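You operate a simulated robot arm through the tools that you are given. There is no shell and no other tool. Be economical: measure what you need, move in short steps, check, and stop when the job is done.

You run a simulated robot arm. Do the job below in one go: nothing can be reset, and whatever is moved stays where it is left.

## Task
Wipe the cake stand, set the cake on it and cover it.
Fine: dome onto the orange tape mark meanwhile; wipe with the block and put it back; seat the dome.
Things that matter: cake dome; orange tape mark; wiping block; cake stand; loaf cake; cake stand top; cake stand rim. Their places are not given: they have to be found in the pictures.

It is judged by the outcome, as a careful person would: the job done as asked, and still so three seconds after it is handed in. It fails if anything else is knocked over, pushed out of place, dropped, spilled or broken. A push-on lid holds only when it is set on centred and level and pressed home; a screw cap is set on level and turned clockwise until tight.

## Robot
A 7-joint arm with a two-finger parallel gripper, fixed in place. Base frame: the origin is at the foot of the arm, x ahead of it, y to its left, z up; the work surface is at about z = 92. Lengths are in cm, angles in degrees, forces in N, time in s.
With the tool pointing down near the work surface it reaches from about 20 to 72 cm from the base axis. Its first joint turns from -166.0 to 166.0 degrees. Payload 1.57 kg.
Tool frame: the origin (TCP) lies between the finger pads and is the grasp point; the fingertips stand 3 cm ahead of it; z points along the fingers, y is the line along which they close. Largest opening 11 cm; finger width 2.4, thickness 1.2; the body of the gripper, 4.8 by 11.2 cm, starts 7.8 cm behind the TCP.
Orientation is that of the tool frame in the base frame, as a unit quaternion [x, y, z, w]. With the fingers straight down and closing along the base's y, the tool's x points along the base's -x, its y along +y and its z along -z.

## Interface
- The arm moves only by the tool step_arm. Its argument "commands" is a list that holds one entry, the list of rows, each a list of 7 numbers: the turn, a rotation vector about the tool's x, y, z in degrees, then the shift along the tool's x, y, z in cm, then the opening, from 0 (shut) to 1 (fully open). In form: [[[rx, ry, rz, dx, dy, dz, gripper], ...]]. A call has 1 to 10 rows; each row shifts and turns the commanded pose from where the row before left it, along the tool's axes as they then stand. Each row takes 0.2 s and may step no farther than 5 cm and 8.6 degrees from the row before; otherwise, or with a gripper value out of range, the whole call is refused. A pose out of reach is approached as far as the arm can. The call stops where the force on the tool passes 40 N (or 10 N more than at its start, if that is more) or the arm is blocked; 0.2 s more then pass. The fingers move at their own pace (about 4.5 cm/s each) and stop on an object; they squeeze with about 27 N. The grip force told is the motor's: it shows also when the fingers shut on nothing. Time passes only in rows, and 0.2 s behind the last, so rows that do not move let the fingers close. The reply holds the time, the measured pose of the TCP, the force on the tool along the base axes, the opening and the grip force, in the units named above and with some noise, and new pictures: "views" is both (left out), scene, wrist or none.
- Cameras (640 x 400 px; columns grow to the right, rows downward): "scene" is fixed at [40.09, 49.82, 170.93]; the picture's right is [-0.93, 0.37, 0.00], its down [0.36, 0.92, -0.16] and it looks along [-0.06, -0.14, -0.99] (base axes); focal length 331 px, centre (320, 200). "wrist" rides on the gripper at [-3.6, 0, -8] in the tool frame; the picture's right is [0.00, -1.00, 0.00], its down [0.97, 0.00, -0.24] and it looks along [0.24, 0.00, 0.97] (tool axes); focal length 218 px, centre (320, 200).
- lift_body(by): slides the trunk up (or, below 0, down) by that many cm; the arm rides with it, the base frame stays. It gives what a move gives, with no picture.
- measure_at(camera, pixels): for up to 12 pixels [column, row] of the newest picture of that camera ("zoom" is the newest enlarged one), the place [x, y, z] in the base frame of the surface seen there, good to about 0.2 cm. No time passes.
- close_up(camera, box): a new picture of the part [left, top, right, bottom] of that camera's present view, enlarged. No time passes.
- close_job(): hands the job in; it is judged then, once.

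Work in short steps. Measure before you move; look again where a grasp or a placing could have gone wrong, and mend it. You have 80 turns and 120 pictures in all, those below and enlarged ones among them. Open the gripper and draw the arm clear of the work before you hand the job in, unless the task says otherwise; then end with one line.

The tools are called after "Emit:" as a command line: name --argument value ..., lists and objects as JSON in quotes. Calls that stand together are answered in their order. step_arm: Moves the arm, as the interface text tells. Its arguments: {"type":"object","properties":{"commands":{"type":"array","items":{"type":"array","items":{"type":"array","items":{"type":"number"}}}},"views":{"type":"string","enum":["both","scene","wrist","none"]}},"required":["commands"]} The other tools are called the same way: lift_body (by) slides the trunk up or down; measure_at (camera, pixels) gives the place of the surface under pixels of a picture; close_up (camera, box) takes an enlarged picture of a part of a camera's view; close_job () hands the job in.

At the start:

```text
time: 0.0
ee_pos: [21.96, 34.38, 127.56]
tcp_rot: [0.0, 1.0, 0.0, 0.0]
contact_force: [0.5, -1.3, 0.5]
opening: 11.0
grip_force: 0.1
trunk travel left (down, up): [-50.0, 9.0]
```

scene: 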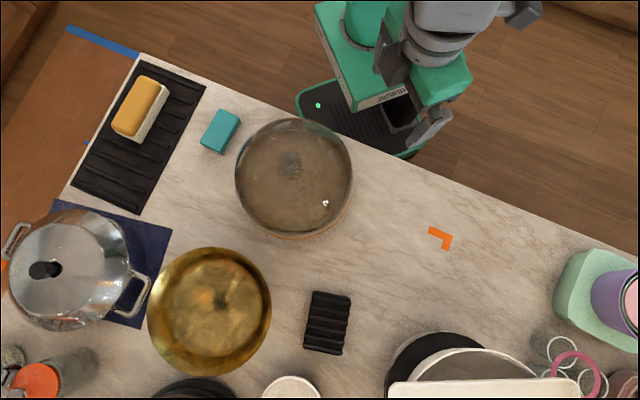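
wrist: 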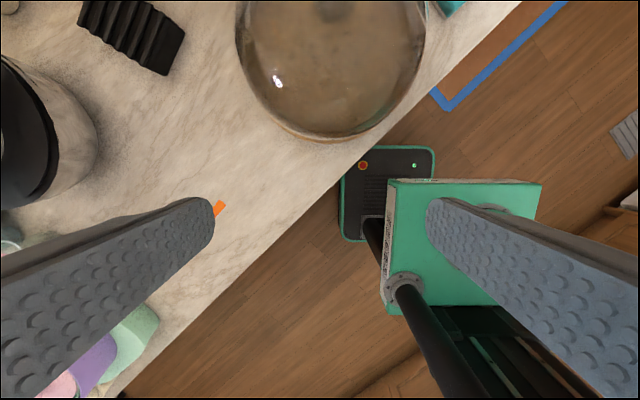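

The dome on the stand is at about (293,177), loaf at (140,108), teal block at (220,131), orange mark at (441,238). I enlarge and measure them.

Emit:
close_up --camera "scene" --box '[213, 100, 373, 250]'

Emit:
measure_at --camera "scene" --pixels '[[290, 163], [293, 178], [240, 180], [348, 180], [295, 122], [295, 230], [430, 229], [450, 236], [446, 248], [440, 238], [400, 200], [300, 238]]'

Emit:
measure_at --camera "scene" --pixels '[[215, 110], [240, 117], [202, 144], [222, 152], [220, 130], [142, 78], [170, 88], [113, 125], [135, 140], [140, 105], [150, 125], [180, 115]]'

```text
2.67 times, centred on (293, 175) of scene
```

zoom: 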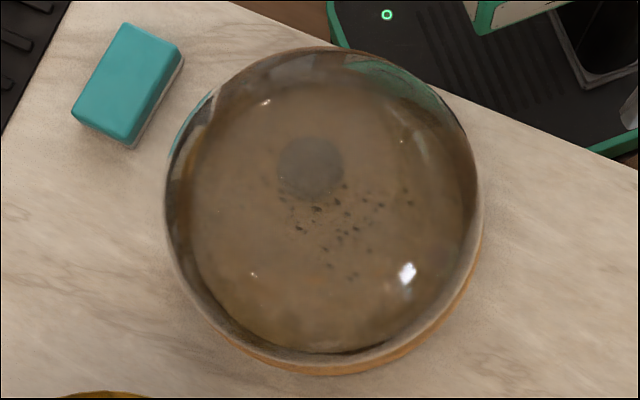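

```text
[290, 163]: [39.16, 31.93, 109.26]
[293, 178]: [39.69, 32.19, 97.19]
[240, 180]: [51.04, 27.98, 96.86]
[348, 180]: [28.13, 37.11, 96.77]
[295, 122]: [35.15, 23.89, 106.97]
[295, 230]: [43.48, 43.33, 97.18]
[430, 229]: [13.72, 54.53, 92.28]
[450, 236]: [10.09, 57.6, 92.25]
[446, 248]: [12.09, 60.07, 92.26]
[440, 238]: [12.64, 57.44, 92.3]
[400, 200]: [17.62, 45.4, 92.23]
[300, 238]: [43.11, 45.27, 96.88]
```

```text
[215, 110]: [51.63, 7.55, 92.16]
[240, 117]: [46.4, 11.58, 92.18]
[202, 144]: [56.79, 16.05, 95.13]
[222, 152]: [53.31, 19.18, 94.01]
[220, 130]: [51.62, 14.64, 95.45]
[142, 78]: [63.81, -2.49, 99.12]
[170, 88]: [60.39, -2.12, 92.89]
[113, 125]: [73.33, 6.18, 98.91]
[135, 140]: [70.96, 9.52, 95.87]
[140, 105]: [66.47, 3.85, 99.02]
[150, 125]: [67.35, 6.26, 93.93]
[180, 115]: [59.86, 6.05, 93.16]
```

The knob is near (39.2, 32.0) with its top at z≈109; the stand top is z≈97.2. I move above it for a wrist look.

Emit:
step_arm --commands '[[[0, 0, 0, -4.3, -0.6, 0, 1], [0, 0, 0, -4.3, -0.6, 0, 1], [0, 0, 0, -4.3, -0.6, 0, 1], [0, 0, 0, -4.3, -0.6, 0, 1], [0, 0, 0, 0, 0, 0, 1]]]'

Emit:
close_up --camera "wrist" --box '[220, 130, 420, 255]'

Emit:
close_up --camera "scene" --box '[380, 190, 640, 400]'

```text
time: 1.2
ee_pos: [39.21, 32.1, 127.48]
tcp_rot: [-0.001, 1.0, 0.001, 0.0]
contact_force: [0.7, -0.1, 0.3]
opening: 11.0
grip_force: 0.0
trunk travel left (down, up): [-50.0, 9.0]
```

scene: 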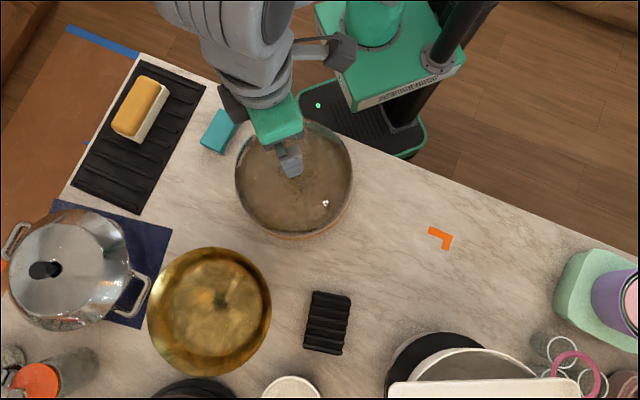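
wrist: 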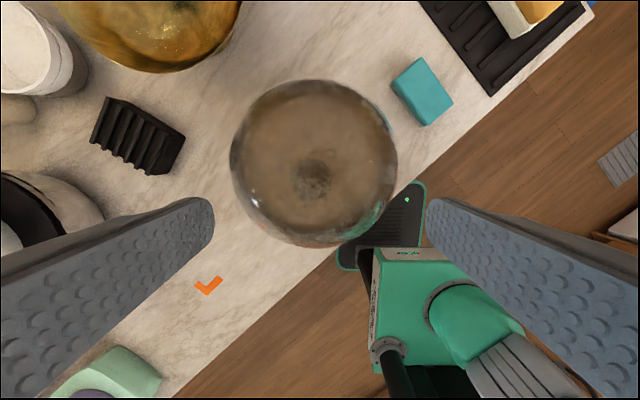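

```text
3.20 times, centred on (320, 192) of wrist
```

zoom: 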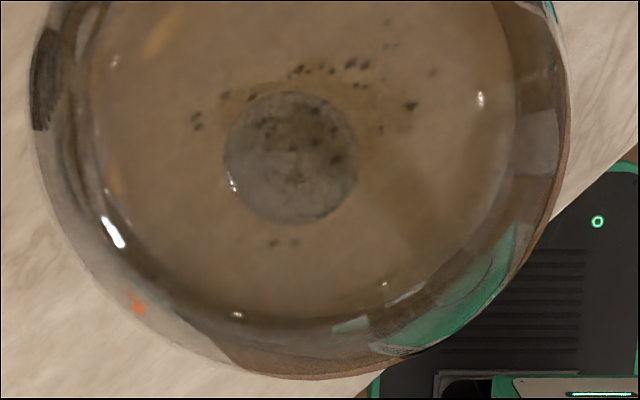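

```text
1.90 times, centred on (510, 295) of scene
```

zoom: 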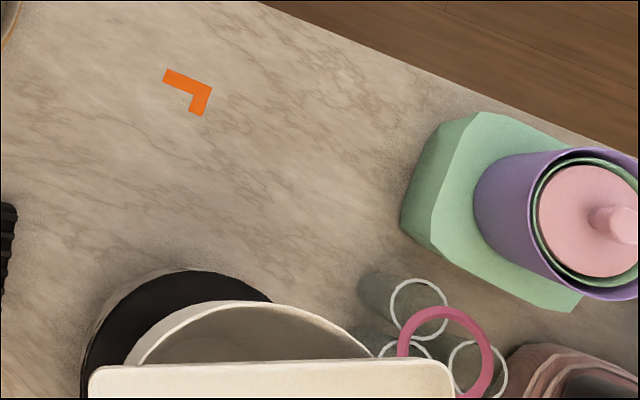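

The knob disc appears at wrist px (311,179). I measure around it for its centre, height and the dome's shoulder.

Emit:
measure_at --camera "wrist" --pixels '[[311, 179], [293, 179], [328, 179], [311, 162], [311, 196], [284, 179], [338, 179], [311, 205], [311, 150], [260, 179], [370, 165], [311, 240]]'

Emit:
measure_at --camera "wrist" --pixels '[[232, 179], [240, 150], [235, 210], [396, 165], [315, 84], [320, 90], [245, 115], [390, 130], [340, 85], [345, 243], [207, 288], [298, 179]]'

```text
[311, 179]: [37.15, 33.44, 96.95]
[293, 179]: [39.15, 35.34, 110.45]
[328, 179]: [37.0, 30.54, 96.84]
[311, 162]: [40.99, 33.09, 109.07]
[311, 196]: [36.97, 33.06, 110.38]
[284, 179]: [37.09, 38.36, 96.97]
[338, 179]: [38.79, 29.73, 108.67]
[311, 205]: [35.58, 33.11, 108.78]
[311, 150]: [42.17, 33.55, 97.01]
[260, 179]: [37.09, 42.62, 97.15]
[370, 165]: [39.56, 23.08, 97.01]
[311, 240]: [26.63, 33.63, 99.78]
```

```text
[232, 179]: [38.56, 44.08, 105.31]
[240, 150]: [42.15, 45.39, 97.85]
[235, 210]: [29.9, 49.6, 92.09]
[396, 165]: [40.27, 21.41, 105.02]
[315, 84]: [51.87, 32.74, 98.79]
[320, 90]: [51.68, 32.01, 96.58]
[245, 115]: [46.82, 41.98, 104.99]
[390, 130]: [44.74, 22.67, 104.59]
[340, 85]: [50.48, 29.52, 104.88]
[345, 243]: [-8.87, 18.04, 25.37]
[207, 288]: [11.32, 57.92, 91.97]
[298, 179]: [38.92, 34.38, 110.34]
```

Combining views: knob centre ≈(39.15, 32.8), diameter ≈4.8, top ≈110.4, dome apex ≈109. I centre and descend to TCP z≈113 (tips ≈110), then look.

Emit:
step_arm --commands '[[[0, 0, 0, 0, 0.7, 4, 0.7], [0, 0, 0, 0, 0, 4, 0.7], [0, 0, 0, 0, 0, 4, 0.7], [0, 0, 0, 0, 0, 2.4, 0.7], [0, 0, 0, 0, 0, 0, 0.7]]]'

```text
time: 2.4
ee_pos: [39.31, 32.78, 113.29]
tcp_rot: [0.0, 1.0, 0.0, 0.0]
contact_force: [0.0, 0.3, -1.0]
opening: 7.68
grip_force: 0.0
trunk travel left (down, up): [-50.0, 9.0]
```

scene: 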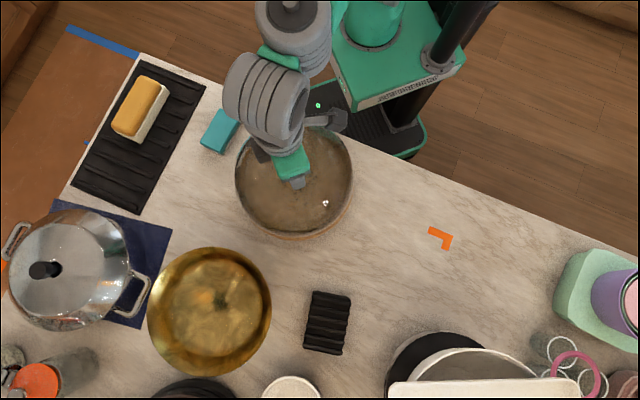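
wrist: 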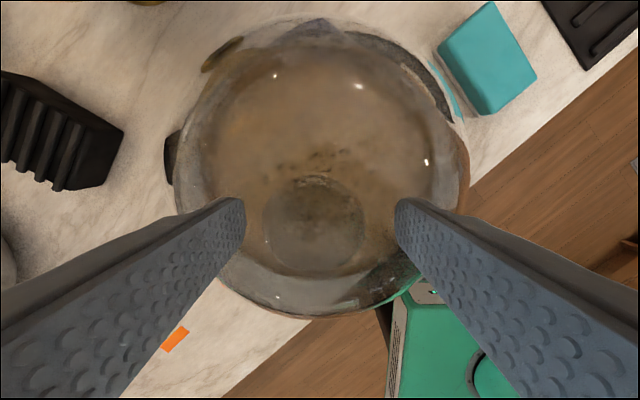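

Knob is at px (315,226), slightly toward the base and +y; adjust by 0.3/0.2 and descend in small rows to tips just above the dome.

Emit:
step_arm --commands '[[[0, 0, 0, 0.35, 0.2, 0.5, 0.7], [0, 0, 0, 0, 0, 0.5, 0.7], [0, 0, 0, 0, 0, 0.3, 0.7], [0, 0, 0, 0, 0, 0, 0.7]]]' --views "wrist"

Emit:
close_up --camera "wrist" --box '[200, 140, 440, 290]'

```text
time: 3.4
ee_pos: [38.73, 33.0, 112.11]
tcp_rot: [0.001, 1.0, 0.002, 0.001]
contact_force: [0.4, -0.6, 11.3]
opening: 7.68
grip_force: 0.0
trunk travel left (down, up): [-50.0, 9.0]
```

wrist: 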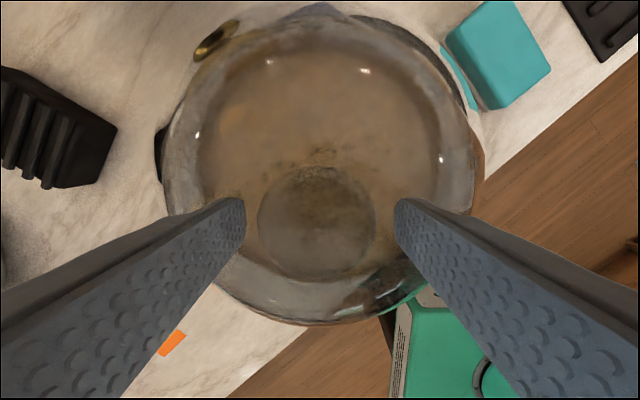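

```text
2.67 times, centred on (320, 215) of wrist
```

zoom: 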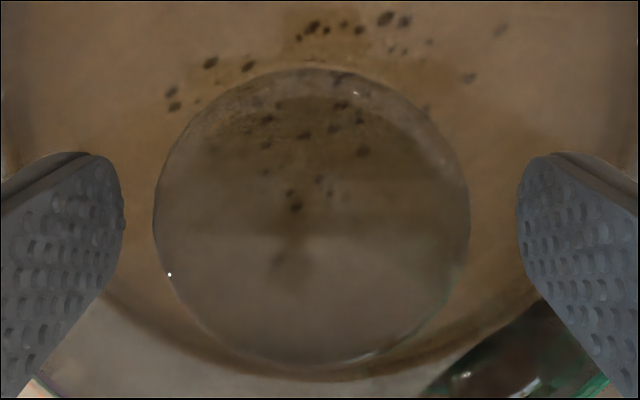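

Tips just touch the dome (11 N up at z 112.1), knob is centred between fingers. I raise slightly and close.

Emit:
step_arm --commands '[[[0, 0, 0, -0.15, 0.1, -0.3, 0.7], [0, 0, 0, 0, 0, 0, 0.2], [0, 0, 0, 0, 0, 0, 0.2], [0, 0, 0, 0, 0, 0, 0.2], [0, 0, 0, 0, 0, 0, 0.2], [0, 0, 0, 0, 0, 0, 0.2]]]' --views "wrist"

```text
time: 4.8
ee_pos: [38.85, 32.96, 112.23]
tcp_rot: [0.0, 1.0, -0.001, 0.0]
contact_force: [-1.2, -0.5, -0.4]
opening: 4.47
grip_force: 26.7
trunk travel left (down, up): [-50.0, 9.0]
```

wrist: 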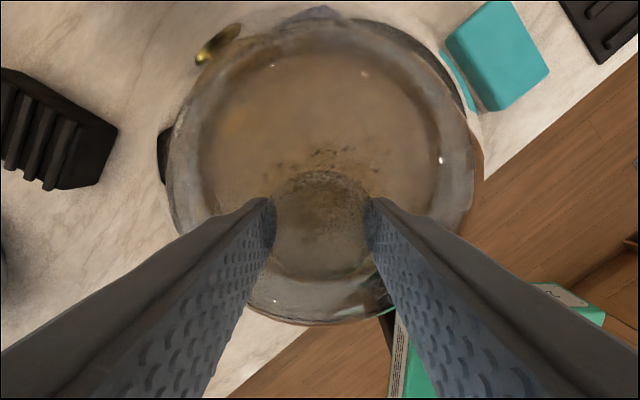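

The knob is gripped at 4.47 cm. I lift slowly and check.

Emit:
step_arm --commands '[[[0, 0, 0, 0, 0, -0.5, 0.2], [0, 0, 0, 0, 0, -1, 0.2], [0, 0, 0, 0, 0, -1.5, 0.2], [0, 0, 0, 0, 0, -2, 0.2], [0, 0, 0, 0, 0, 0, 0.2]]]'

```text
time: 6.0
ee_pos: [38.92, 32.97, 117.21]
tcp_rot: [0.0, 1.0, 0.0, 0.0]
contact_force: [0.6, -1.0, -4.4]
opening: 4.44
grip_force: 27.3
trunk travel left (down, up): [-50.0, 9.0]
```

scene: 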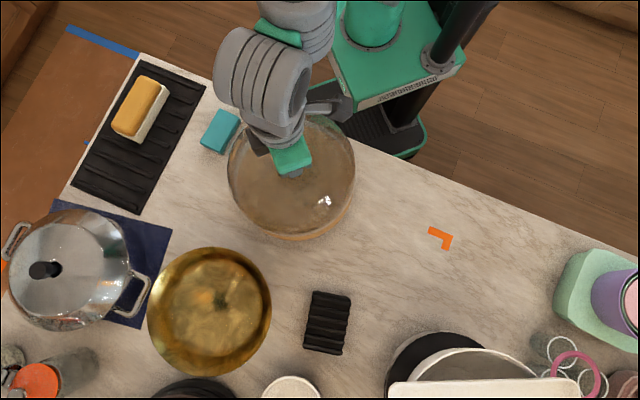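
wrist: 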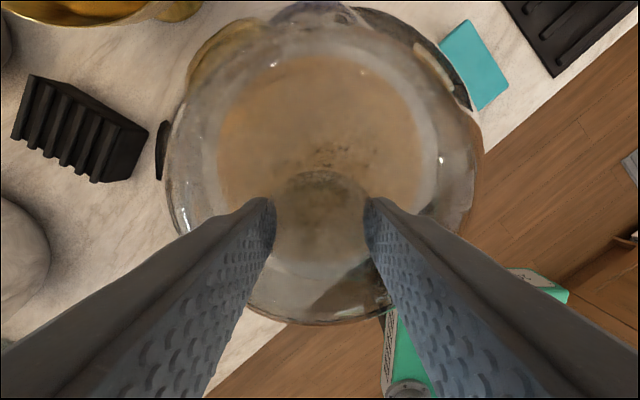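

Dome is off the stand, rim ≈102. I check the bench edge and mark before carrying it.

Emit:
measure_at --camera "scene" --pixels '[[430, 173], [470, 188], [520, 207], [432, 232], [452, 236], [445, 247], [400, 345], [420, 337], [560, 290], [585, 260]]'

```text
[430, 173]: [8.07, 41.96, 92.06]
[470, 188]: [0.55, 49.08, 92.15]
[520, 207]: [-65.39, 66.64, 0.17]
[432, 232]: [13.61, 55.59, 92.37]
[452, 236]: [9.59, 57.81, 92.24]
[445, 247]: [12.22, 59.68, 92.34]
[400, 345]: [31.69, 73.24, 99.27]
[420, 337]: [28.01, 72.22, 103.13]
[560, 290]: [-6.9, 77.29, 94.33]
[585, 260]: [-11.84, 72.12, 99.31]
```

The mark centre is ≈(11.8, 57.6), 14 cm from the edge, which leaves room for the 11.7 cm dome radius. I carry it there.

Emit:
step_arm --commands '[[[0, 0, 0, 3.01, 2.74, 0, 0.2], [0, 0, 0, 3.01, 2.74, 0, 0.2], [0, 0, 0, 3.01, 2.74, 0, 0.2], [0, 0, 0, 3.01, 2.74, 0, 0.2], [0, 0, 0, 3.01, 2.74, 0, 0.2], [0, 0, 0, 3.01, 2.74, 0, 0.2], [0, 0, 0, 3.01, 2.74, 0, 0.2], [0, 0, 0, 3.01, 2.74, 0, 0.2], [0, 0, 0, 3.01, 2.74, 0, 0.2], [0, 0, 0, 0, 0, 0, 0.2]]]'

```text
time: 8.2
ee_pos: [12.03, 57.9, 117.16]
tcp_rot: [0.0, 1.0, 0.0, 0.0]
contact_force: [-0.9, 0.2, -4.7]
opening: 4.47
grip_force: 27.3
trunk travel left (down, up): [-50.0, 9.0]
```

scene: 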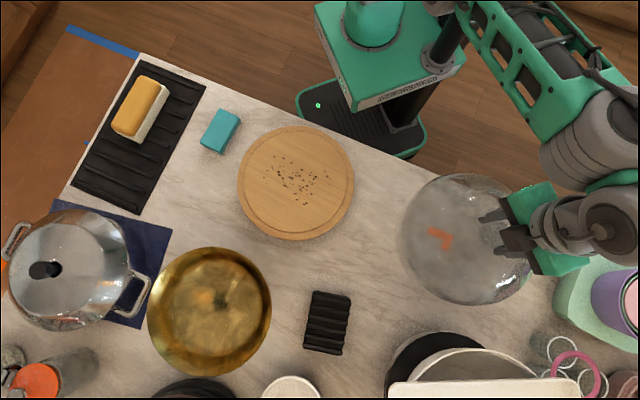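
wrist: 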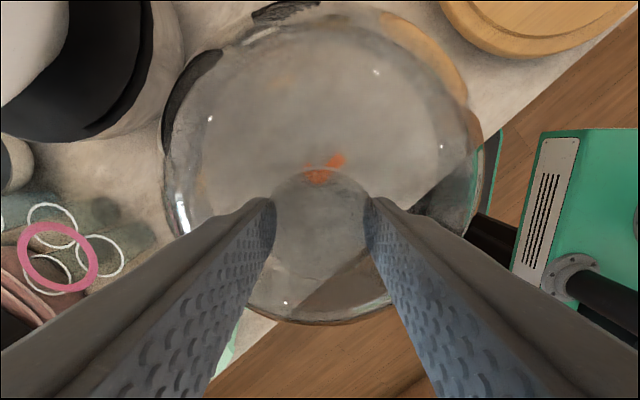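

The dome is over the mark. I lower it to just above the bench, then creep.

Emit:
step_arm --commands '[[[0, 0, 0, 0.1, -0.2, 3, 0.2], [0, 0, 0, 0, 0, 3, 0.2], [0, 0, 0, 0, 0, 2.5, 0.2], [0, 0, 0, 0, 0, 0, 0.2]]]'

Emit:
step_arm --commands '[[[0, 0, 0, 0, 0, 0.3, 0.2], [0, 0, 0, 0, 0, 0.3, 0.2], [0, 0, 0, 0, 0, 0, 0.2]]]' --views "none"

```text
time: 9.2
ee_pos: [11.49, 57.47, 108.61]
tcp_rot: [0.0, 1.0, 0.0, -0.001]
contact_force: [-0.1, -0.8, -4.4]
opening: 4.45
grip_force: 27.5
trunk travel left (down, up): [-50.0, 9.0]
```

scene: 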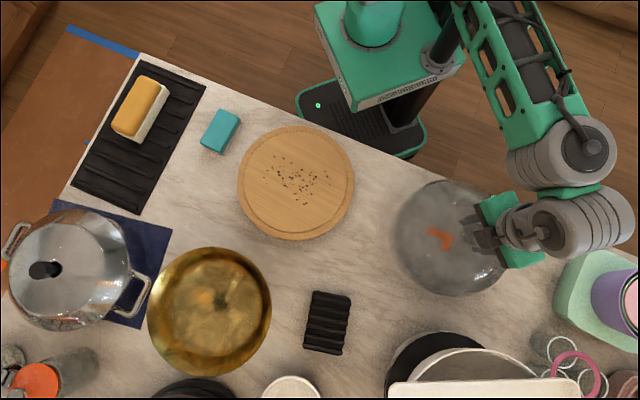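
wrist: 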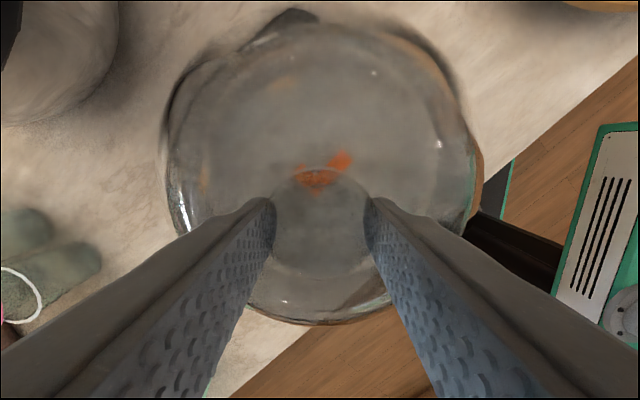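

```text
time: 10.0
ee_pos: [11.53, 57.58, 108.28]
tcp_rot: [0.001, 1.0, 0.0, 0.0]
contact_force: [-0.6, 0.1, -5.6]
opening: 4.46
grip_force: 27.2
trunk travel left (down, up): [-50.0, 9.0]
```

Still hanging free (-5.6 N); creep further.

Emit:
step_arm --commands '[[[0, 0, 0, 0, 0, 0.25, 0.2], [0, 0, 0, 0, 0, 0.25, 0.2], [0, 0, 0, 0, 0, 0.2, 0.2], [0, 0, 0, 0, 0, 0, 0.2]]]' --views "none"

```text
time: 11.0
ee_pos: [11.52, 57.49, 107.63]
tcp_rot: [-0.001, 1.0, 0.001, 0.0]
contact_force: [-0.6, -0.1, 4.1]
opening: 4.45
grip_force: 27.3
trunk travel left (down, up): [-50.0, 9.0]
```

Contact (+4 N) at TCP z≈107.6: the dome stands on the bench. I release and rise.

Emit:
step_arm --commands '[[[0, 0, 0, 0, 0, -0.1, 0.7], [0, 0, 0, 0, 0, 0, 0.7], [0, 0, 0, 0, 0, 0, 0.7], [0, 0, 0, 0, 0, -2, 0.7], [0, 0, 0, 0, 0, -4, 0.7], [0, 0, 0, 0, 0, -5, 0.7], [0, 0, 0, 0, 0, 0, 0.7]]]'

```text
time: 12.6
ee_pos: [11.48, 57.48, 118.48]
tcp_rot: [0.0, 1.0, 0.0, 0.0]
contact_force: [-0.6, -0.3, -0.3]
opening: 7.71
grip_force: 0.0
trunk travel left (down, up): [-50.0, 9.0]
```

scene: 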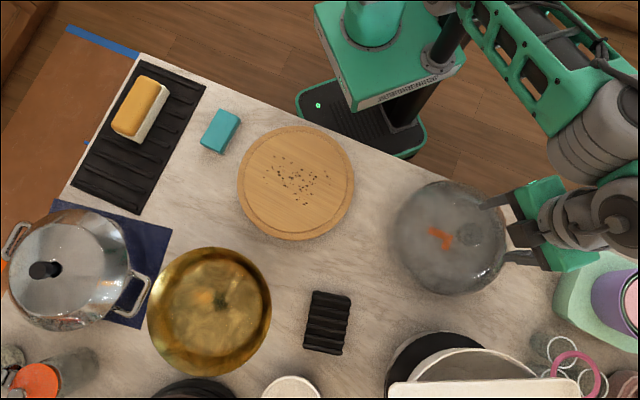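
wrist: 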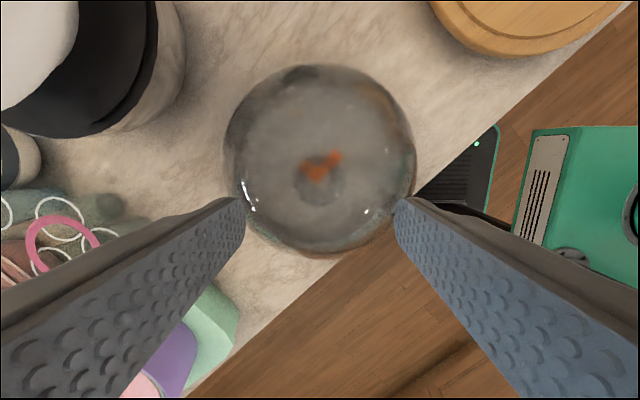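

The dome is standing on the mark. Now I measure the stand, block and loaf from an enlarged scene view.

Emit:
close_up --camera "scene" --box '[190, 95, 366, 245]'

Emit:
measure_at --camera "scene" --pixels '[[240, 184], [352, 184], [296, 129], [296, 236], [296, 183], [245, 184], [347, 184], [296, 133], [296, 229], [300, 238], [330, 150], [260, 215]]'

Emit:
close_up --camera "scene" --box '[66, 50, 256, 220]'

```text
2.67 times, centred on (278, 170) of scene
```

zoom: 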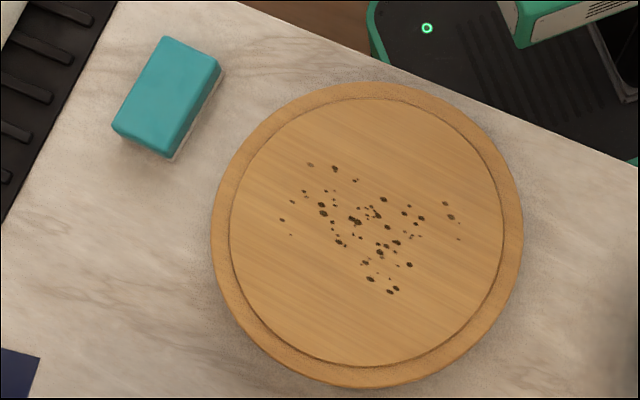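

```text
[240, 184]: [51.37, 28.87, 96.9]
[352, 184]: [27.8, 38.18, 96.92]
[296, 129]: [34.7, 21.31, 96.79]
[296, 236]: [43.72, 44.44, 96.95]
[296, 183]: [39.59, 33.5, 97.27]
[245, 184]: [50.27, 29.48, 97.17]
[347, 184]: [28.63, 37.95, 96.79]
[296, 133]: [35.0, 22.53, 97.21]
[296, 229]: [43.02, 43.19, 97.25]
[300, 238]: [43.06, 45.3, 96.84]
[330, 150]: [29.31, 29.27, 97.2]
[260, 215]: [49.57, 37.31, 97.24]
```

```text
2.35 times, centred on (161, 135) of scene
```

zoom: 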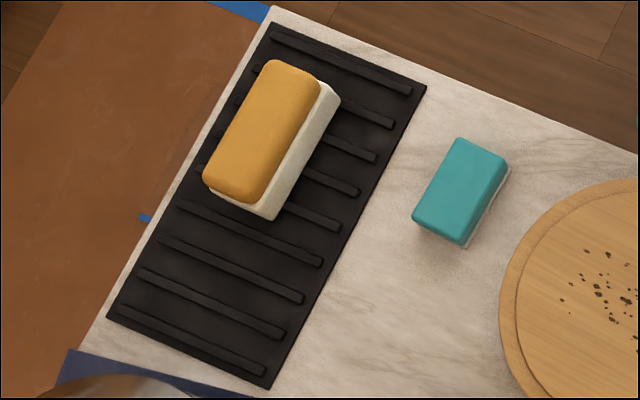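

Stand disc centre ≈(39.6, 33.2), raised top z 97.25, rim 96.9. Block centre ≈(51.6, 14.8), long axis at ≈40°. I travel toward the block.

Emit:
step_arm --commands '[[[0, 0, 0, -3.09, -3.28, 0, 0.9], [0, 0, 0, -3.09, -3.28, 0, 0.9], [0, 0, 0, -3.09, -3.28, 0, 0.9], [0, 0, 0, -3.09, -3.28, 0, 0.9], [0, 0, 0, -3.09, -3.28, 0, 0.9], [0, 0, 0, -3.09, -3.28, 0, 0.9], [0, 0, 0, -3.09, -3.28, 0, 0.9], [0, 0, 0, -3.09, -3.28, 0, 0.9], [0, 0, 0, -3.09, -3.28, 0, 0.9], [0, 0, 0, -3.09, -3.28, 0, 0.9]]]' --views "none"

Emit:
step_arm --commands '[[[0, 0, 0, -3.1, -3.3, 0, 0.9], [0, 0, 0, -3.1, -3.3, 0, 0.9], [0, 0, 0, -3.1, -3.3, 0, 0.9], [0, 0, -8, 0, 0, 2, 0.9], [0, 0, -8, 0, 0, 2, 0.9], [0, 0, -8, 0, 0, 2, 0.9], [0, 0, -8, 0, 0, 1, 0.9], [0, 0, -8, 0, 0, 0, 0.9], [0, 0, 0, 0, 0, 0, 0.9]]]'

```text
time: 14.8
ee_pos: [42.92, 24.56, 118.53]
tcp_rot: [0.0, 1.0, 0.0, -0.001]
contact_force: [0.1, 0.2, -0.4]
opening: 9.89
grip_force: 0.2
trunk travel left (down, up): [-50.0, 9.0]
```

```text
time: 16.8
ee_pos: [52.01, 14.89, 111.6]
tcp_rot: [-0.344, 0.939, 0.0, 0.0]
contact_force: [-0.1, 0.8, -0.5]
opening: 9.9
grip_force: 0.0
trunk travel left (down, up): [-50.0, 9.0]
```

scene: 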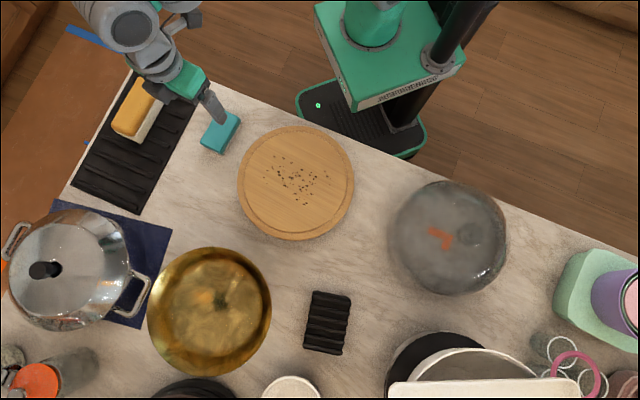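
wrist: 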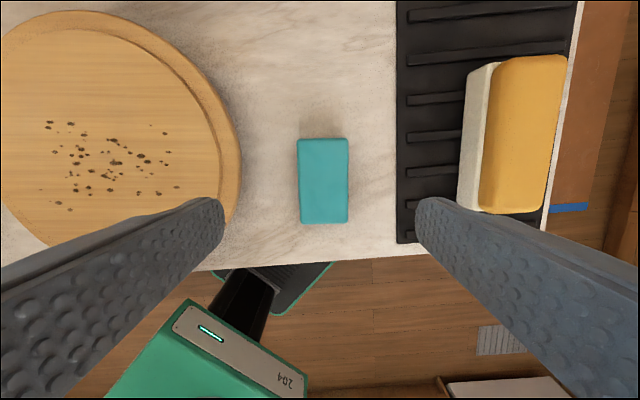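

The block is aligned, centred at px (323,181); I shift (+0.2,-0.35) in the tool frame and descend to TCP z≈96.2.

Emit:
step_arm --commands '[[[0, 0, 0, 0.2, -0.35, 4, 0.75], [0, 0, 0, 0, 0, 4, 0.75], [0, 0, 0, 0, 0, 4, 0.75], [0, 0, 0, 0, 0, 2.4, 0.75], [0, 0, 0, 0, 0, 0.6, 0.75], [0, 0, 0, 0, 0, 0, 0.75]]]' --views "wrist"

```text
time: 18.2
ee_pos: [51.75, 14.42, 96.67]
tcp_rot: [-0.342, 0.94, 0.001, 0.0]
contact_force: [0.2, -1.0, 0.0]
opening: 8.27
grip_force: 0.0
trunk travel left (down, up): [-50.0, 9.0]
```

wrist: 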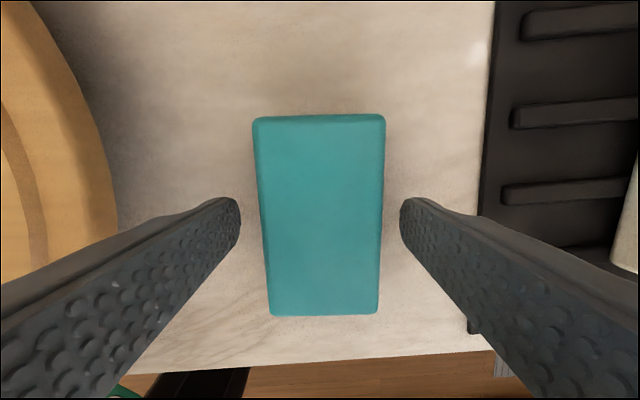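

Block is centred between the fingers. I close (home pose (51.75, 14.42, yaw 40°)).

Emit:
step_arm --commands '[[[0, 0, 0, 0, 0, 0.2, 0.75], [0, 0, 0, 0, 0, 0, 0.3], [0, 0, 0, 0, 0, 0, 0.3], [0, 0, 0, 0, 0, 0, 0.3], [0, 0, 0, 0, 0, 0, 0.3], [0, 0, 0, 0, 0, 0, 0.3]]]' --views "none"

Emit:
step_arm --commands '[[[0, 0, 0, 0, 0, -2, 0.3], [0, 0, 0, 0, 0, -3, 0.3], [0, 0, 0, 0, 0, -3, 0.3], [0, 0, 0, 0, 0, 0, 0.3]]]'

```text
time: 19.6
ee_pos: [51.87, 14.39, 96.26]
tcp_rot: [-0.342, 0.94, 0.0, 0.0]
contact_force: [-0.9, 1.8, 0.4]
opening: 5.7
grip_force: 26.4
trunk travel left (down, up): [-50.0, 9.0]
```

```text
time: 20.6
ee_pos: [51.71, 14.54, 104.34]
tcp_rot: [-0.344, 0.939, 0.0, 0.0]
contact_force: [0.5, -0.4, -1.5]
opening: 5.71
grip_force: 27.2
trunk travel left (down, up): [-50.0, 9.0]
```

scene: 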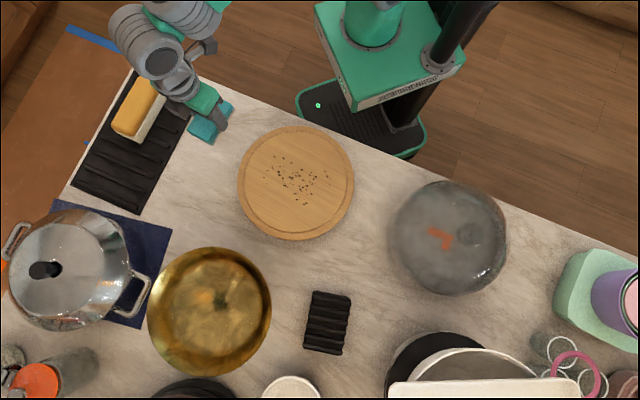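
wrist: 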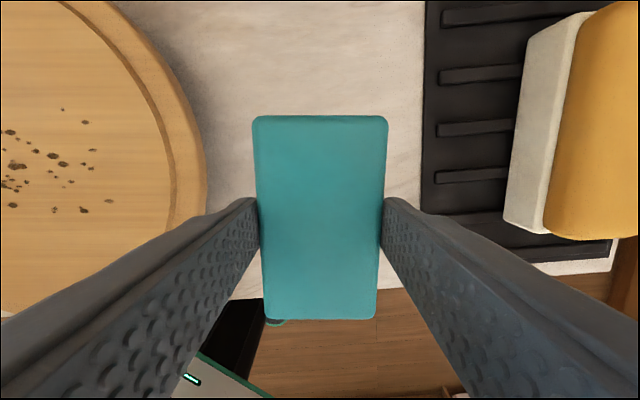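

Block is held; its bottom should meet the stand top at TCP z≈101.4. I move to the near side of the disc and lower to contact.

Emit:
step_arm --commands '[[[0, 0, 0, -0.68, 3.8, 0, 0.3], [0, 0, 0, -0.68, 3.8, 0, 0.3], [0, 0, 0, -0.68, 3.8, 0, 0.3], [0, 0, 0, -0.68, 3.8, 0, 0.3], [0, 0, 0, 0, 0, 2.4, 0.3], [0, 0, 0, 0, 0, 0.4, 0.3], [0, 0, 0, 0, 0, 0.3, 0.3], [0, 0, 0, 0, 0, 0, 0.3]]]'

```text
time: 22.4
ee_pos: [44.28, 27.72, 101.48]
tcp_rot: [-0.342, 0.94, 0.0, 0.0]
contact_force: [0.8, 0.8, -1.3]
opening: 5.73
grip_force: 27.1
trunk travel left (down, up): [-50.0, 9.0]
```

scene: 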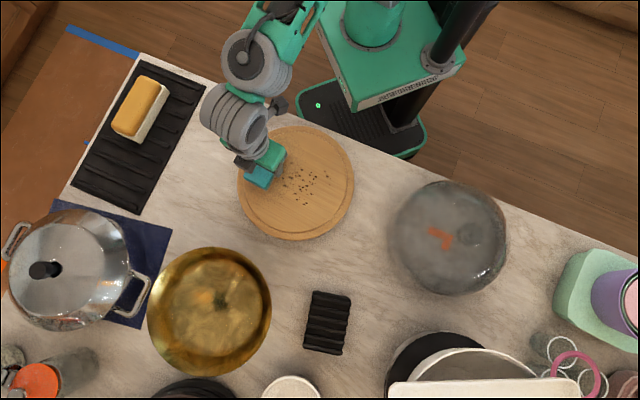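
wrist: 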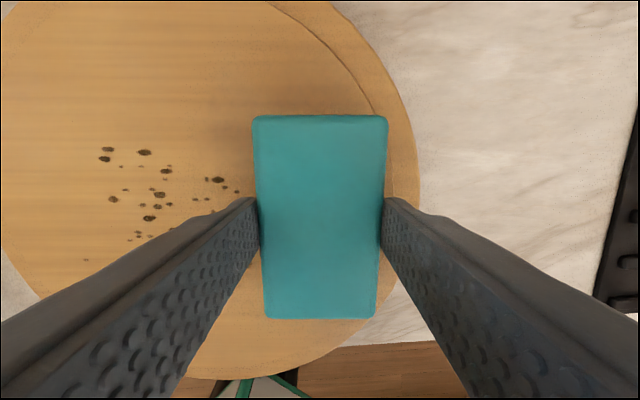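

Almost touching at z 101.48. I creep down 0.4 to get light contact.

Emit:
step_arm --commands '[[[0, 0, 0, 0, 0, 0.2, 0.3], [0, 0, 0, 0, 0, 0.2, 0.3], [0, 0, 0, 0, 0, 0, 0.3]]]' --views "none"

```text
time: 23.2
ee_pos: [44.3, 27.77, 101.21]
tcp_rot: [-0.342, 0.94, 0.001, 0.003]
contact_force: [3.1, -3.6, 19.1]
opening: 5.75
grip_force: 27.2
trunk travel left (down, up): [-50.0, 9.0]
```

Contact at 19 N; I ease by 0.15 and sweep 14 cm across along tool y.

Emit:
step_arm --commands '[[[0, 0, 0, 0, 0, -0.15, 0.3], [0, 0, 0, 0, 2, 0, 0.3], [0, 0, 0, 0, 2, 0, 0.3], [0, 0, 0, 0, 2, 0, 0.3], [0, 0, 0, 0, 2, 0, 0.3], [0, 0, 0, 0, 2, 0, 0.3], [0, 0, 0, 0, 2, 0, 0.3], [0, 0, 0, 0, 1.5, 0, 0.3], [0, 0, 0, 0, 0, 0, 0.3]]]'

```text
time: 25.2
ee_pos: [35.55, 38.12, 100.94]
tcp_rot: [-0.343, 0.939, -0.001, -0.002]
contact_force: [-0.7, 0.3, 0.3]
opening: 5.7
grip_force: 26.6
trunk travel left (down, up): [-50.0, 9.0]
```

scene: 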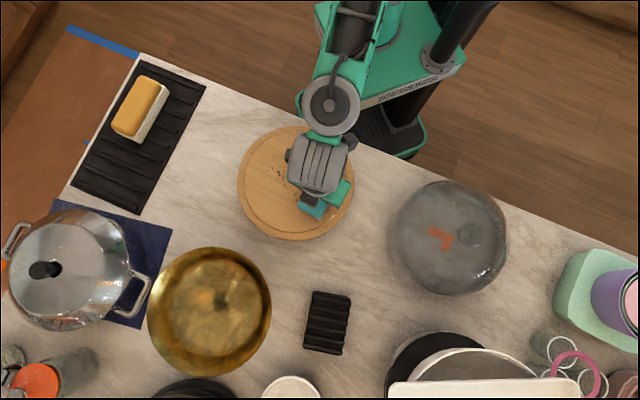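
wrist: 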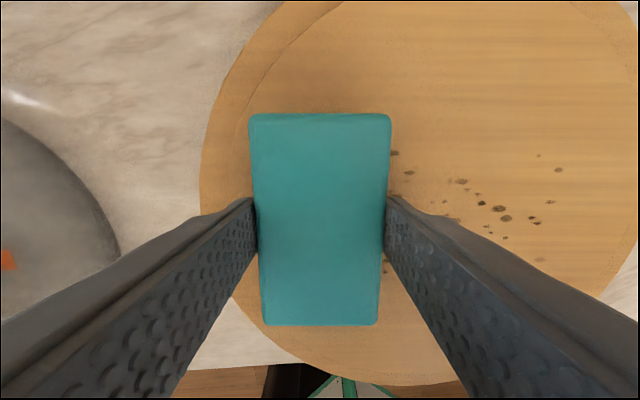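

Some crumbs remain, and force dropped to 0 (block slid up slightly in the grip). I press down again a little.

Emit:
step_arm --commands '[[[0, 0, 0, 0, 0, 0.2, 0.3], [0, 0, 0, 0, 0, 0.0, 0.3]]]' --views "none"

Emit:
close_up --camera "scene" --box '[220, 110, 370, 250]'

```text
time: 25.8
ee_pos: [35.62, 38.06, 101.07]
tcp_rot: [-0.343, 0.939, 0.001, 0.0]
contact_force: [-0.5, 1.2, 4.4]
opening: 5.73
grip_force: 26.8
trunk travel left (down, up): [-50.0, 9.0]
```

```text
2.86 times, centred on (295, 180) of scene
```

zoom: 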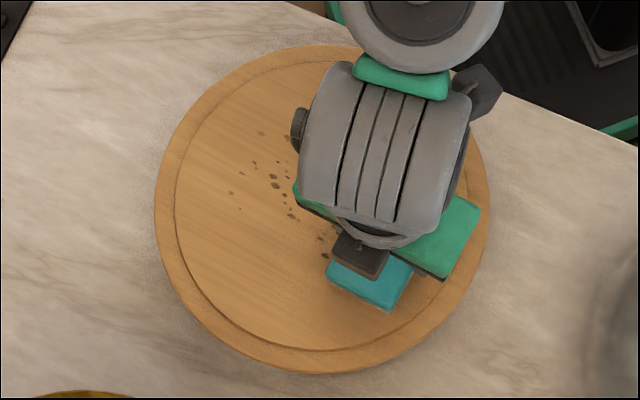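

The crumbs have faded but remain; more passes are needed. I sweep back with ~8 N.

Emit:
step_arm --commands '[[[0, 0, 0, 0, 0, 0.12, 0.3], [0, 0, 0, 0, -2, 0, 0.3], [0, 0, 0, 0, -2, 0, 0.3], [0, 0, 0, 0, -2, 0, 0.3], [0, 0, 0, 0, -2, 0, 0.3], [0, 0, 0, 0, -2, 0, 0.3], [0, 0, 0, 0, -2, 0, 0.3], [0, 0, 0, -3, 1, 0, 0.3], [0, 0, 0, 0, 0, 0, 0.3]]]'

```text
time: 27.8
ee_pos: [44.72, 31.38, 100.84]
tcp_rot: [-0.342, 0.94, 0.0, 0.0]
contact_force: [2.6, -4.1, 10.2]
opening: 5.72
grip_force: 26.4
trunk travel left (down, up): [-50.0, 9.0]
```

scene: 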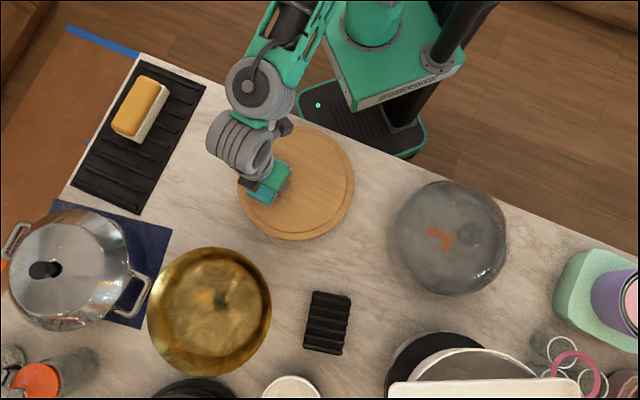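
wrist: 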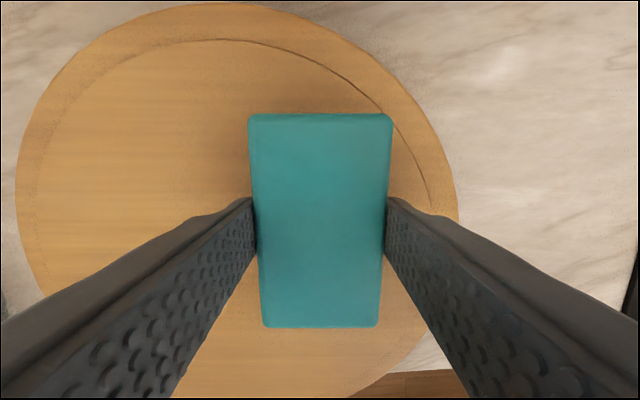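

The visible crumbs are gone. I complete coverage with passes on both flanks.

Emit:
step_arm --commands '[[[0, 0, 0, 0, 2.5, 0, 0.3], [0, 0, 0, 0, 2.5, 0, 0.3], [0, 0, 0, 0, 2.5, 0, 0.3], [0, 0, 0, 0, 2, 0, 0.3], [0, 0, 0, 3, 0, 0, 0.3], [0, 0, 0, 3, 0, 0, 0.3], [0, 0, 0, 0, -2.5, 0, 0.3], [0, 0, 0, 0, -2.5, 0, 0.3], [0, 0, 0, 0, -2.5, 0, 0.3], [0, 0, 0, 0, -2, 0, 0.3]]]' --views "none"

Emit:
step_arm --commands '[[[0, 0, 0, 0, 0, -1, 0.3], [0, 0, 0, 0, 0, -3, 0.3], [0, 0, 0, 0, 0, 0, 0.3]]]' --views "none"

```text
time: 30.0
ee_pos: [40.03, 27.79, 100.68]
tcp_rot: [-0.343, 0.939, 0.0, 0.002]
contact_force: [-5.8, 7.2, 28.1]
opening: 5.67
grip_force: 27.6
trunk travel left (down, up): [-50.0, 9.0]
```

```text
time: 30.8
ee_pos: [40.32, 27.9, 104.6]
tcp_rot: [-0.343, 0.939, 0.0, -0.001]
contact_force: [-0.3, -1.0, -0.2]
opening: 5.69
grip_force: 26.9
trunk travel left (down, up): [-50.0, 9.0]
```

Now carry the block back to its home (51.75, 14.42) and lower it.

Emit:
step_arm --commands '[[[0, 0, 0, -0.03, -4.41, 0, 0.3], [0, 0, 0, -0.03, -4.41, 0, 0.3], [0, 0, 0, -0.03, -4.41, 0, 0.3], [0, 0, 0, -0.03, -4.41, 0, 0.3], [0, 0, 0, 0, 0, 4, 0.3], [0, 0, 0, 0, 0, 4, 0.3], [0, 0, 0, 0, 0, 0, 0.3]]]'

Emit:
close_up --camera "scene" --box '[220, 110, 370, 250]'

```text
time: 32.4
ee_pos: [52.1, 14.25, 96.62]
tcp_rot: [-0.343, 0.939, 0.0, 0.001]
contact_force: [0.8, 0.2, -0.5]
opening: 5.69
grip_force: 27.2
trunk travel left (down, up): [-50.0, 9.0]
```

scene: 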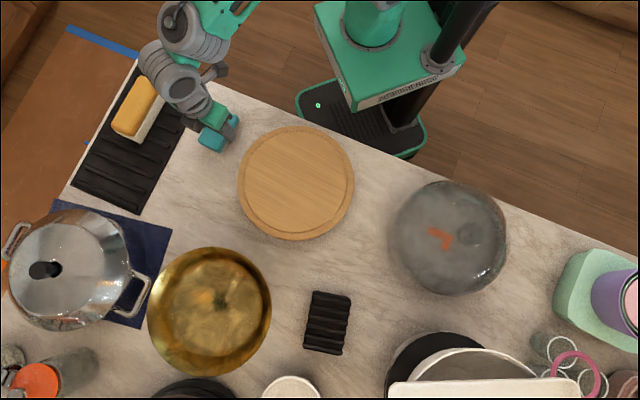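
wrist: 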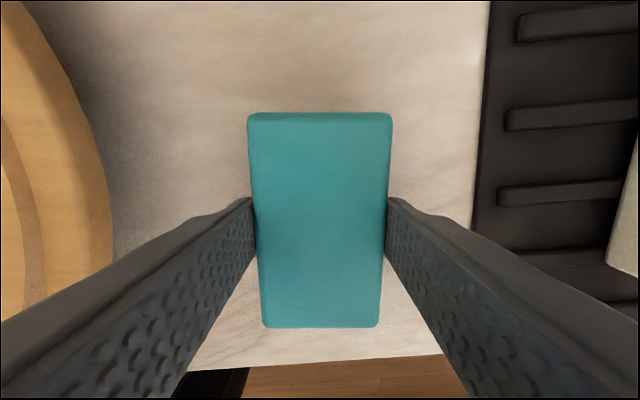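

```text
2.86 times, centred on (295, 180) of scene
```

zoom: 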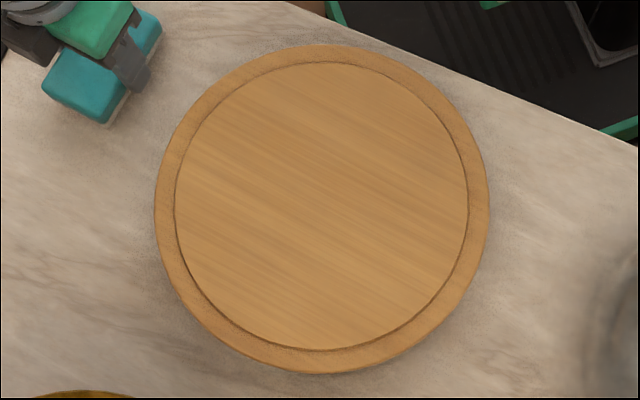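

The stand is clean. I nudge 0.35 cm back to the block's home and lower to contact.

Emit:
step_arm --commands '[[[0, 0, 0, 0.15, 0.3, 0.3, 0.3], [0, 0, 0, 0, 0, 0.3, 0.3], [0, 0, 0, 0, 0, 0.2, 0.3], [0, 0, 0, 0, 0, 0, 0.3]]]' --views "none"

```text
time: 33.4
ee_pos: [51.54, 14.43, 96.06]
tcp_rot: [-0.342, 0.94, 0.0, 0.0]
contact_force: [-0.6, 0.6, -0.8]
opening: 5.71
grip_force: 27.2
trunk travel left (down, up): [-50.0, 9.0]
```

Emit:
step_arm --commands '[[[0, 0, 0, 0, 0, 0.2, 0.3], [0, 0, 0, 0, 0, 0.2, 0.3], [0, 0, 0, 0, 0, 0, 0.3]]]' --views "none"

```text
time: 34.2
ee_pos: [51.63, 14.38, 95.73]
tcp_rot: [-0.342, 0.94, 0.0, 0.003]
contact_force: [1.7, -1.9, 20.3]
opening: 5.71
grip_force: 27.0
trunk travel left (down, up): [-50.0, 9.0]
```

Block is on the bench (20 N). I ease up, open, rise and move above the loaf (≈(67.2, 3.8), top z 99).

Emit:
step_arm --commands '[[[0, 0, 0, 0, 0, -0.2, 0.75], [0, 0, 0, 0, 0, 0, 0.75], [0, 0, 0, 0, 0, 0, 0.75], [0, 0, 0, 0, 0, -4, 0.75], [0, 0, 0, 0, 0, -5, 0.9], [0, 0, 0, 0, 0, -5, 0.9], [0, 0, 0, 0, 0, 0, 0.9]]]' --views "wrist"

Emit:
step_arm --commands '[[[0, 0, 0, -1.28, -4.54, 0, 0.9], [0, 0, 0, -1.28, -4.54, 0, 0.9], [0, 0, 0, -1.28, -4.54, 0, 0.9], [0, 0, 0, -1.28, -4.54, 0, 0.9], [0, 0, 0, 0, 0, 0, 0.9]]]'

```text
time: 35.8
ee_pos: [51.29, 14.72, 109.95]
tcp_rot: [-0.343, 0.939, 0.0, 0.0]
contact_force: [0.0, -0.6, -1.0]
opening: 9.93
grip_force: 0.1
trunk travel left (down, up): [-50.0, 9.0]
```

wrist: 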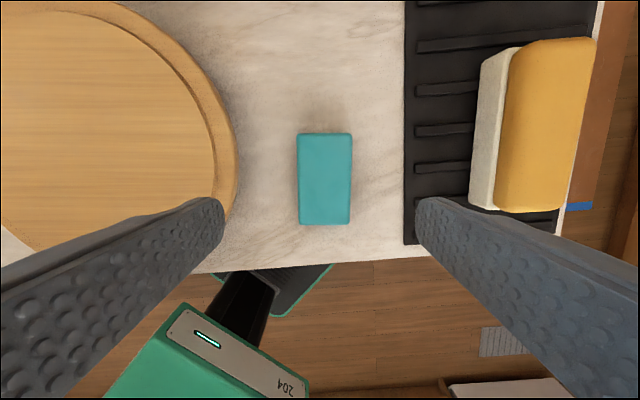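

```text
time: 37.0
ee_pos: [67.18, 3.83, 109.4]
tcp_rot: [-0.343, 0.939, 0.0, 0.0]
contact_force: [-0.2, -0.8, 0.1]
opening: 9.9
grip_force: 0.1
trunk travel left (down, up): [-50.0, 9.0]
```

scene: 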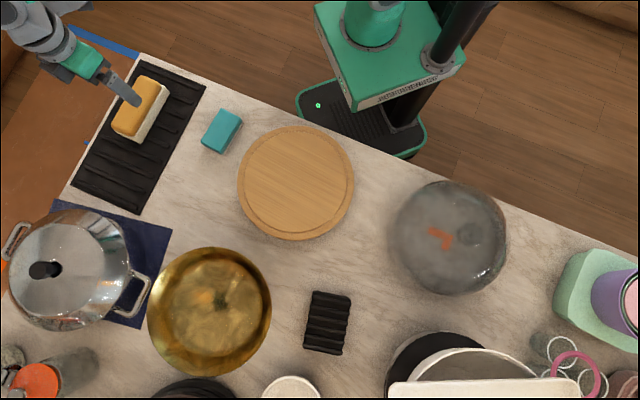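
wrist: 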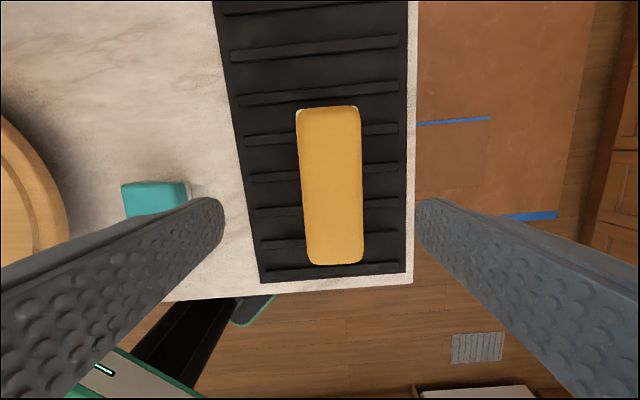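

Block is back home. The loaf sits at px (331,185), tilted ≈3°; I correct by (-0.37,-0.93) and -3°, and descend to TCP z≈97.6.

Emit:
step_arm --commands '[[[0, 0, 0, -0.37, -0.93, 0, 0.8], [0, 0, -3, 0, 0, 4, 0.8], [0, 0, 0, 0, 0, 3, 0.8], [0, 0, 0, 0, 0, 0, 0.8]]]' --views "wrist"

```text
time: 38.0
ee_pos: [67.85, 3.54, 102.61]
tcp_rot: [-0.367, 0.93, 0.0, -0.001]
contact_force: [0.3, 0.0, -0.5]
opening: 8.77
grip_force: 0.0
trunk travel left (down, up): [-50.0, 9.0]
```

wrist: 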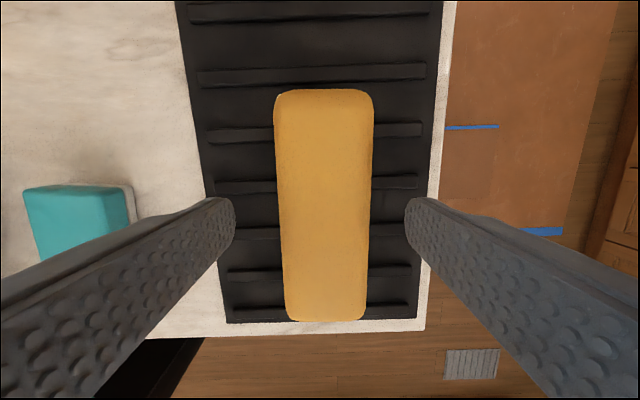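

Aligned; small shift and descend to z≈97.6, then close.

Emit:
step_arm --commands '[[[0, 0, 0, -0.3, -0.2, 3, 0.8], [0, 0, 0, 0, 0, 2, 0.8], [0, 0, 0, 0, 0, 0, 0.8], [0, 0, 0, 0, 0, 0, 0.3], [0, 0, 0, 0, 0, 0, 0.3], [0, 0, 0, 0, 0, 0, 0.3], [0, 0, 0, 0, 0, 0, 0.3], [0, 0, 0, 0, 0, 0, 0.3]]]' --views "wrist"

```text
time: 39.8
ee_pos: [68.49, 3.4, 97.65]
tcp_rot: [-0.368, 0.93, 0.0, 0.0]
contact_force: [-0.7, 1.4, 0.2]
opening: 5.76
grip_force: 26.9
trunk travel left (down, up): [-50.0, 9.0]
```

wrist: 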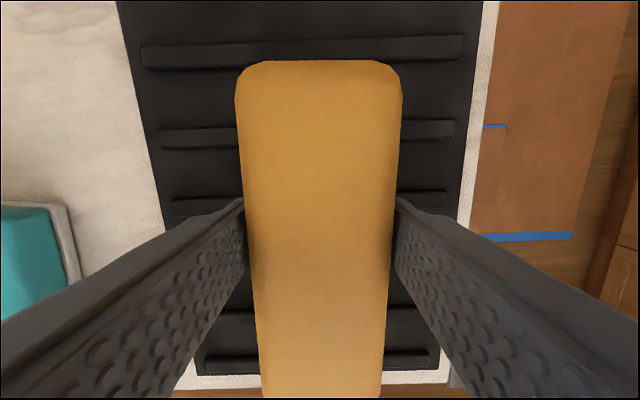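

Loaf gripped at 5.76. I lift 9 cm and check the weight and hold.

Emit:
step_arm --commands '[[[0, 0, 0, 0, 0, -1, 0.3], [0, 0, 0, 0, 0, -3, 0.3], [0, 0, 0, 0, 0, -4, 0.3], [0, 0, 0, 0, 0, -2, 0.3], [0, 0, 0, 0, 0, 0, 0.3]]]'

```text
time: 41.0
ee_pos: [68.28, 3.14, 107.64]
tcp_rot: [-0.366, 0.93, 0.0, 0.0]
contact_force: [0.2, 0.0, -2.7]
opening: 5.76
grip_force: 27.4
trunk travel left (down, up): [-50.0, 9.0]
```

scene: 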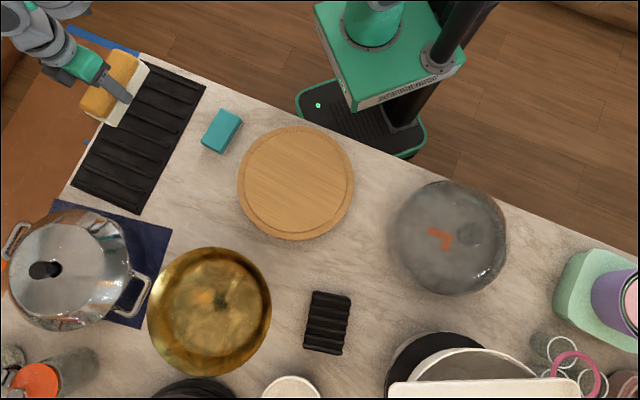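
wrist: 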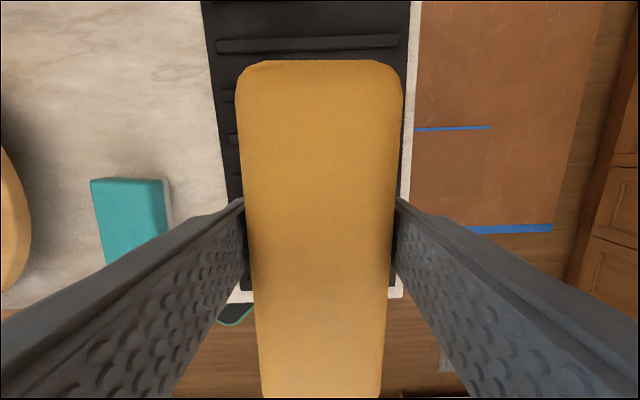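

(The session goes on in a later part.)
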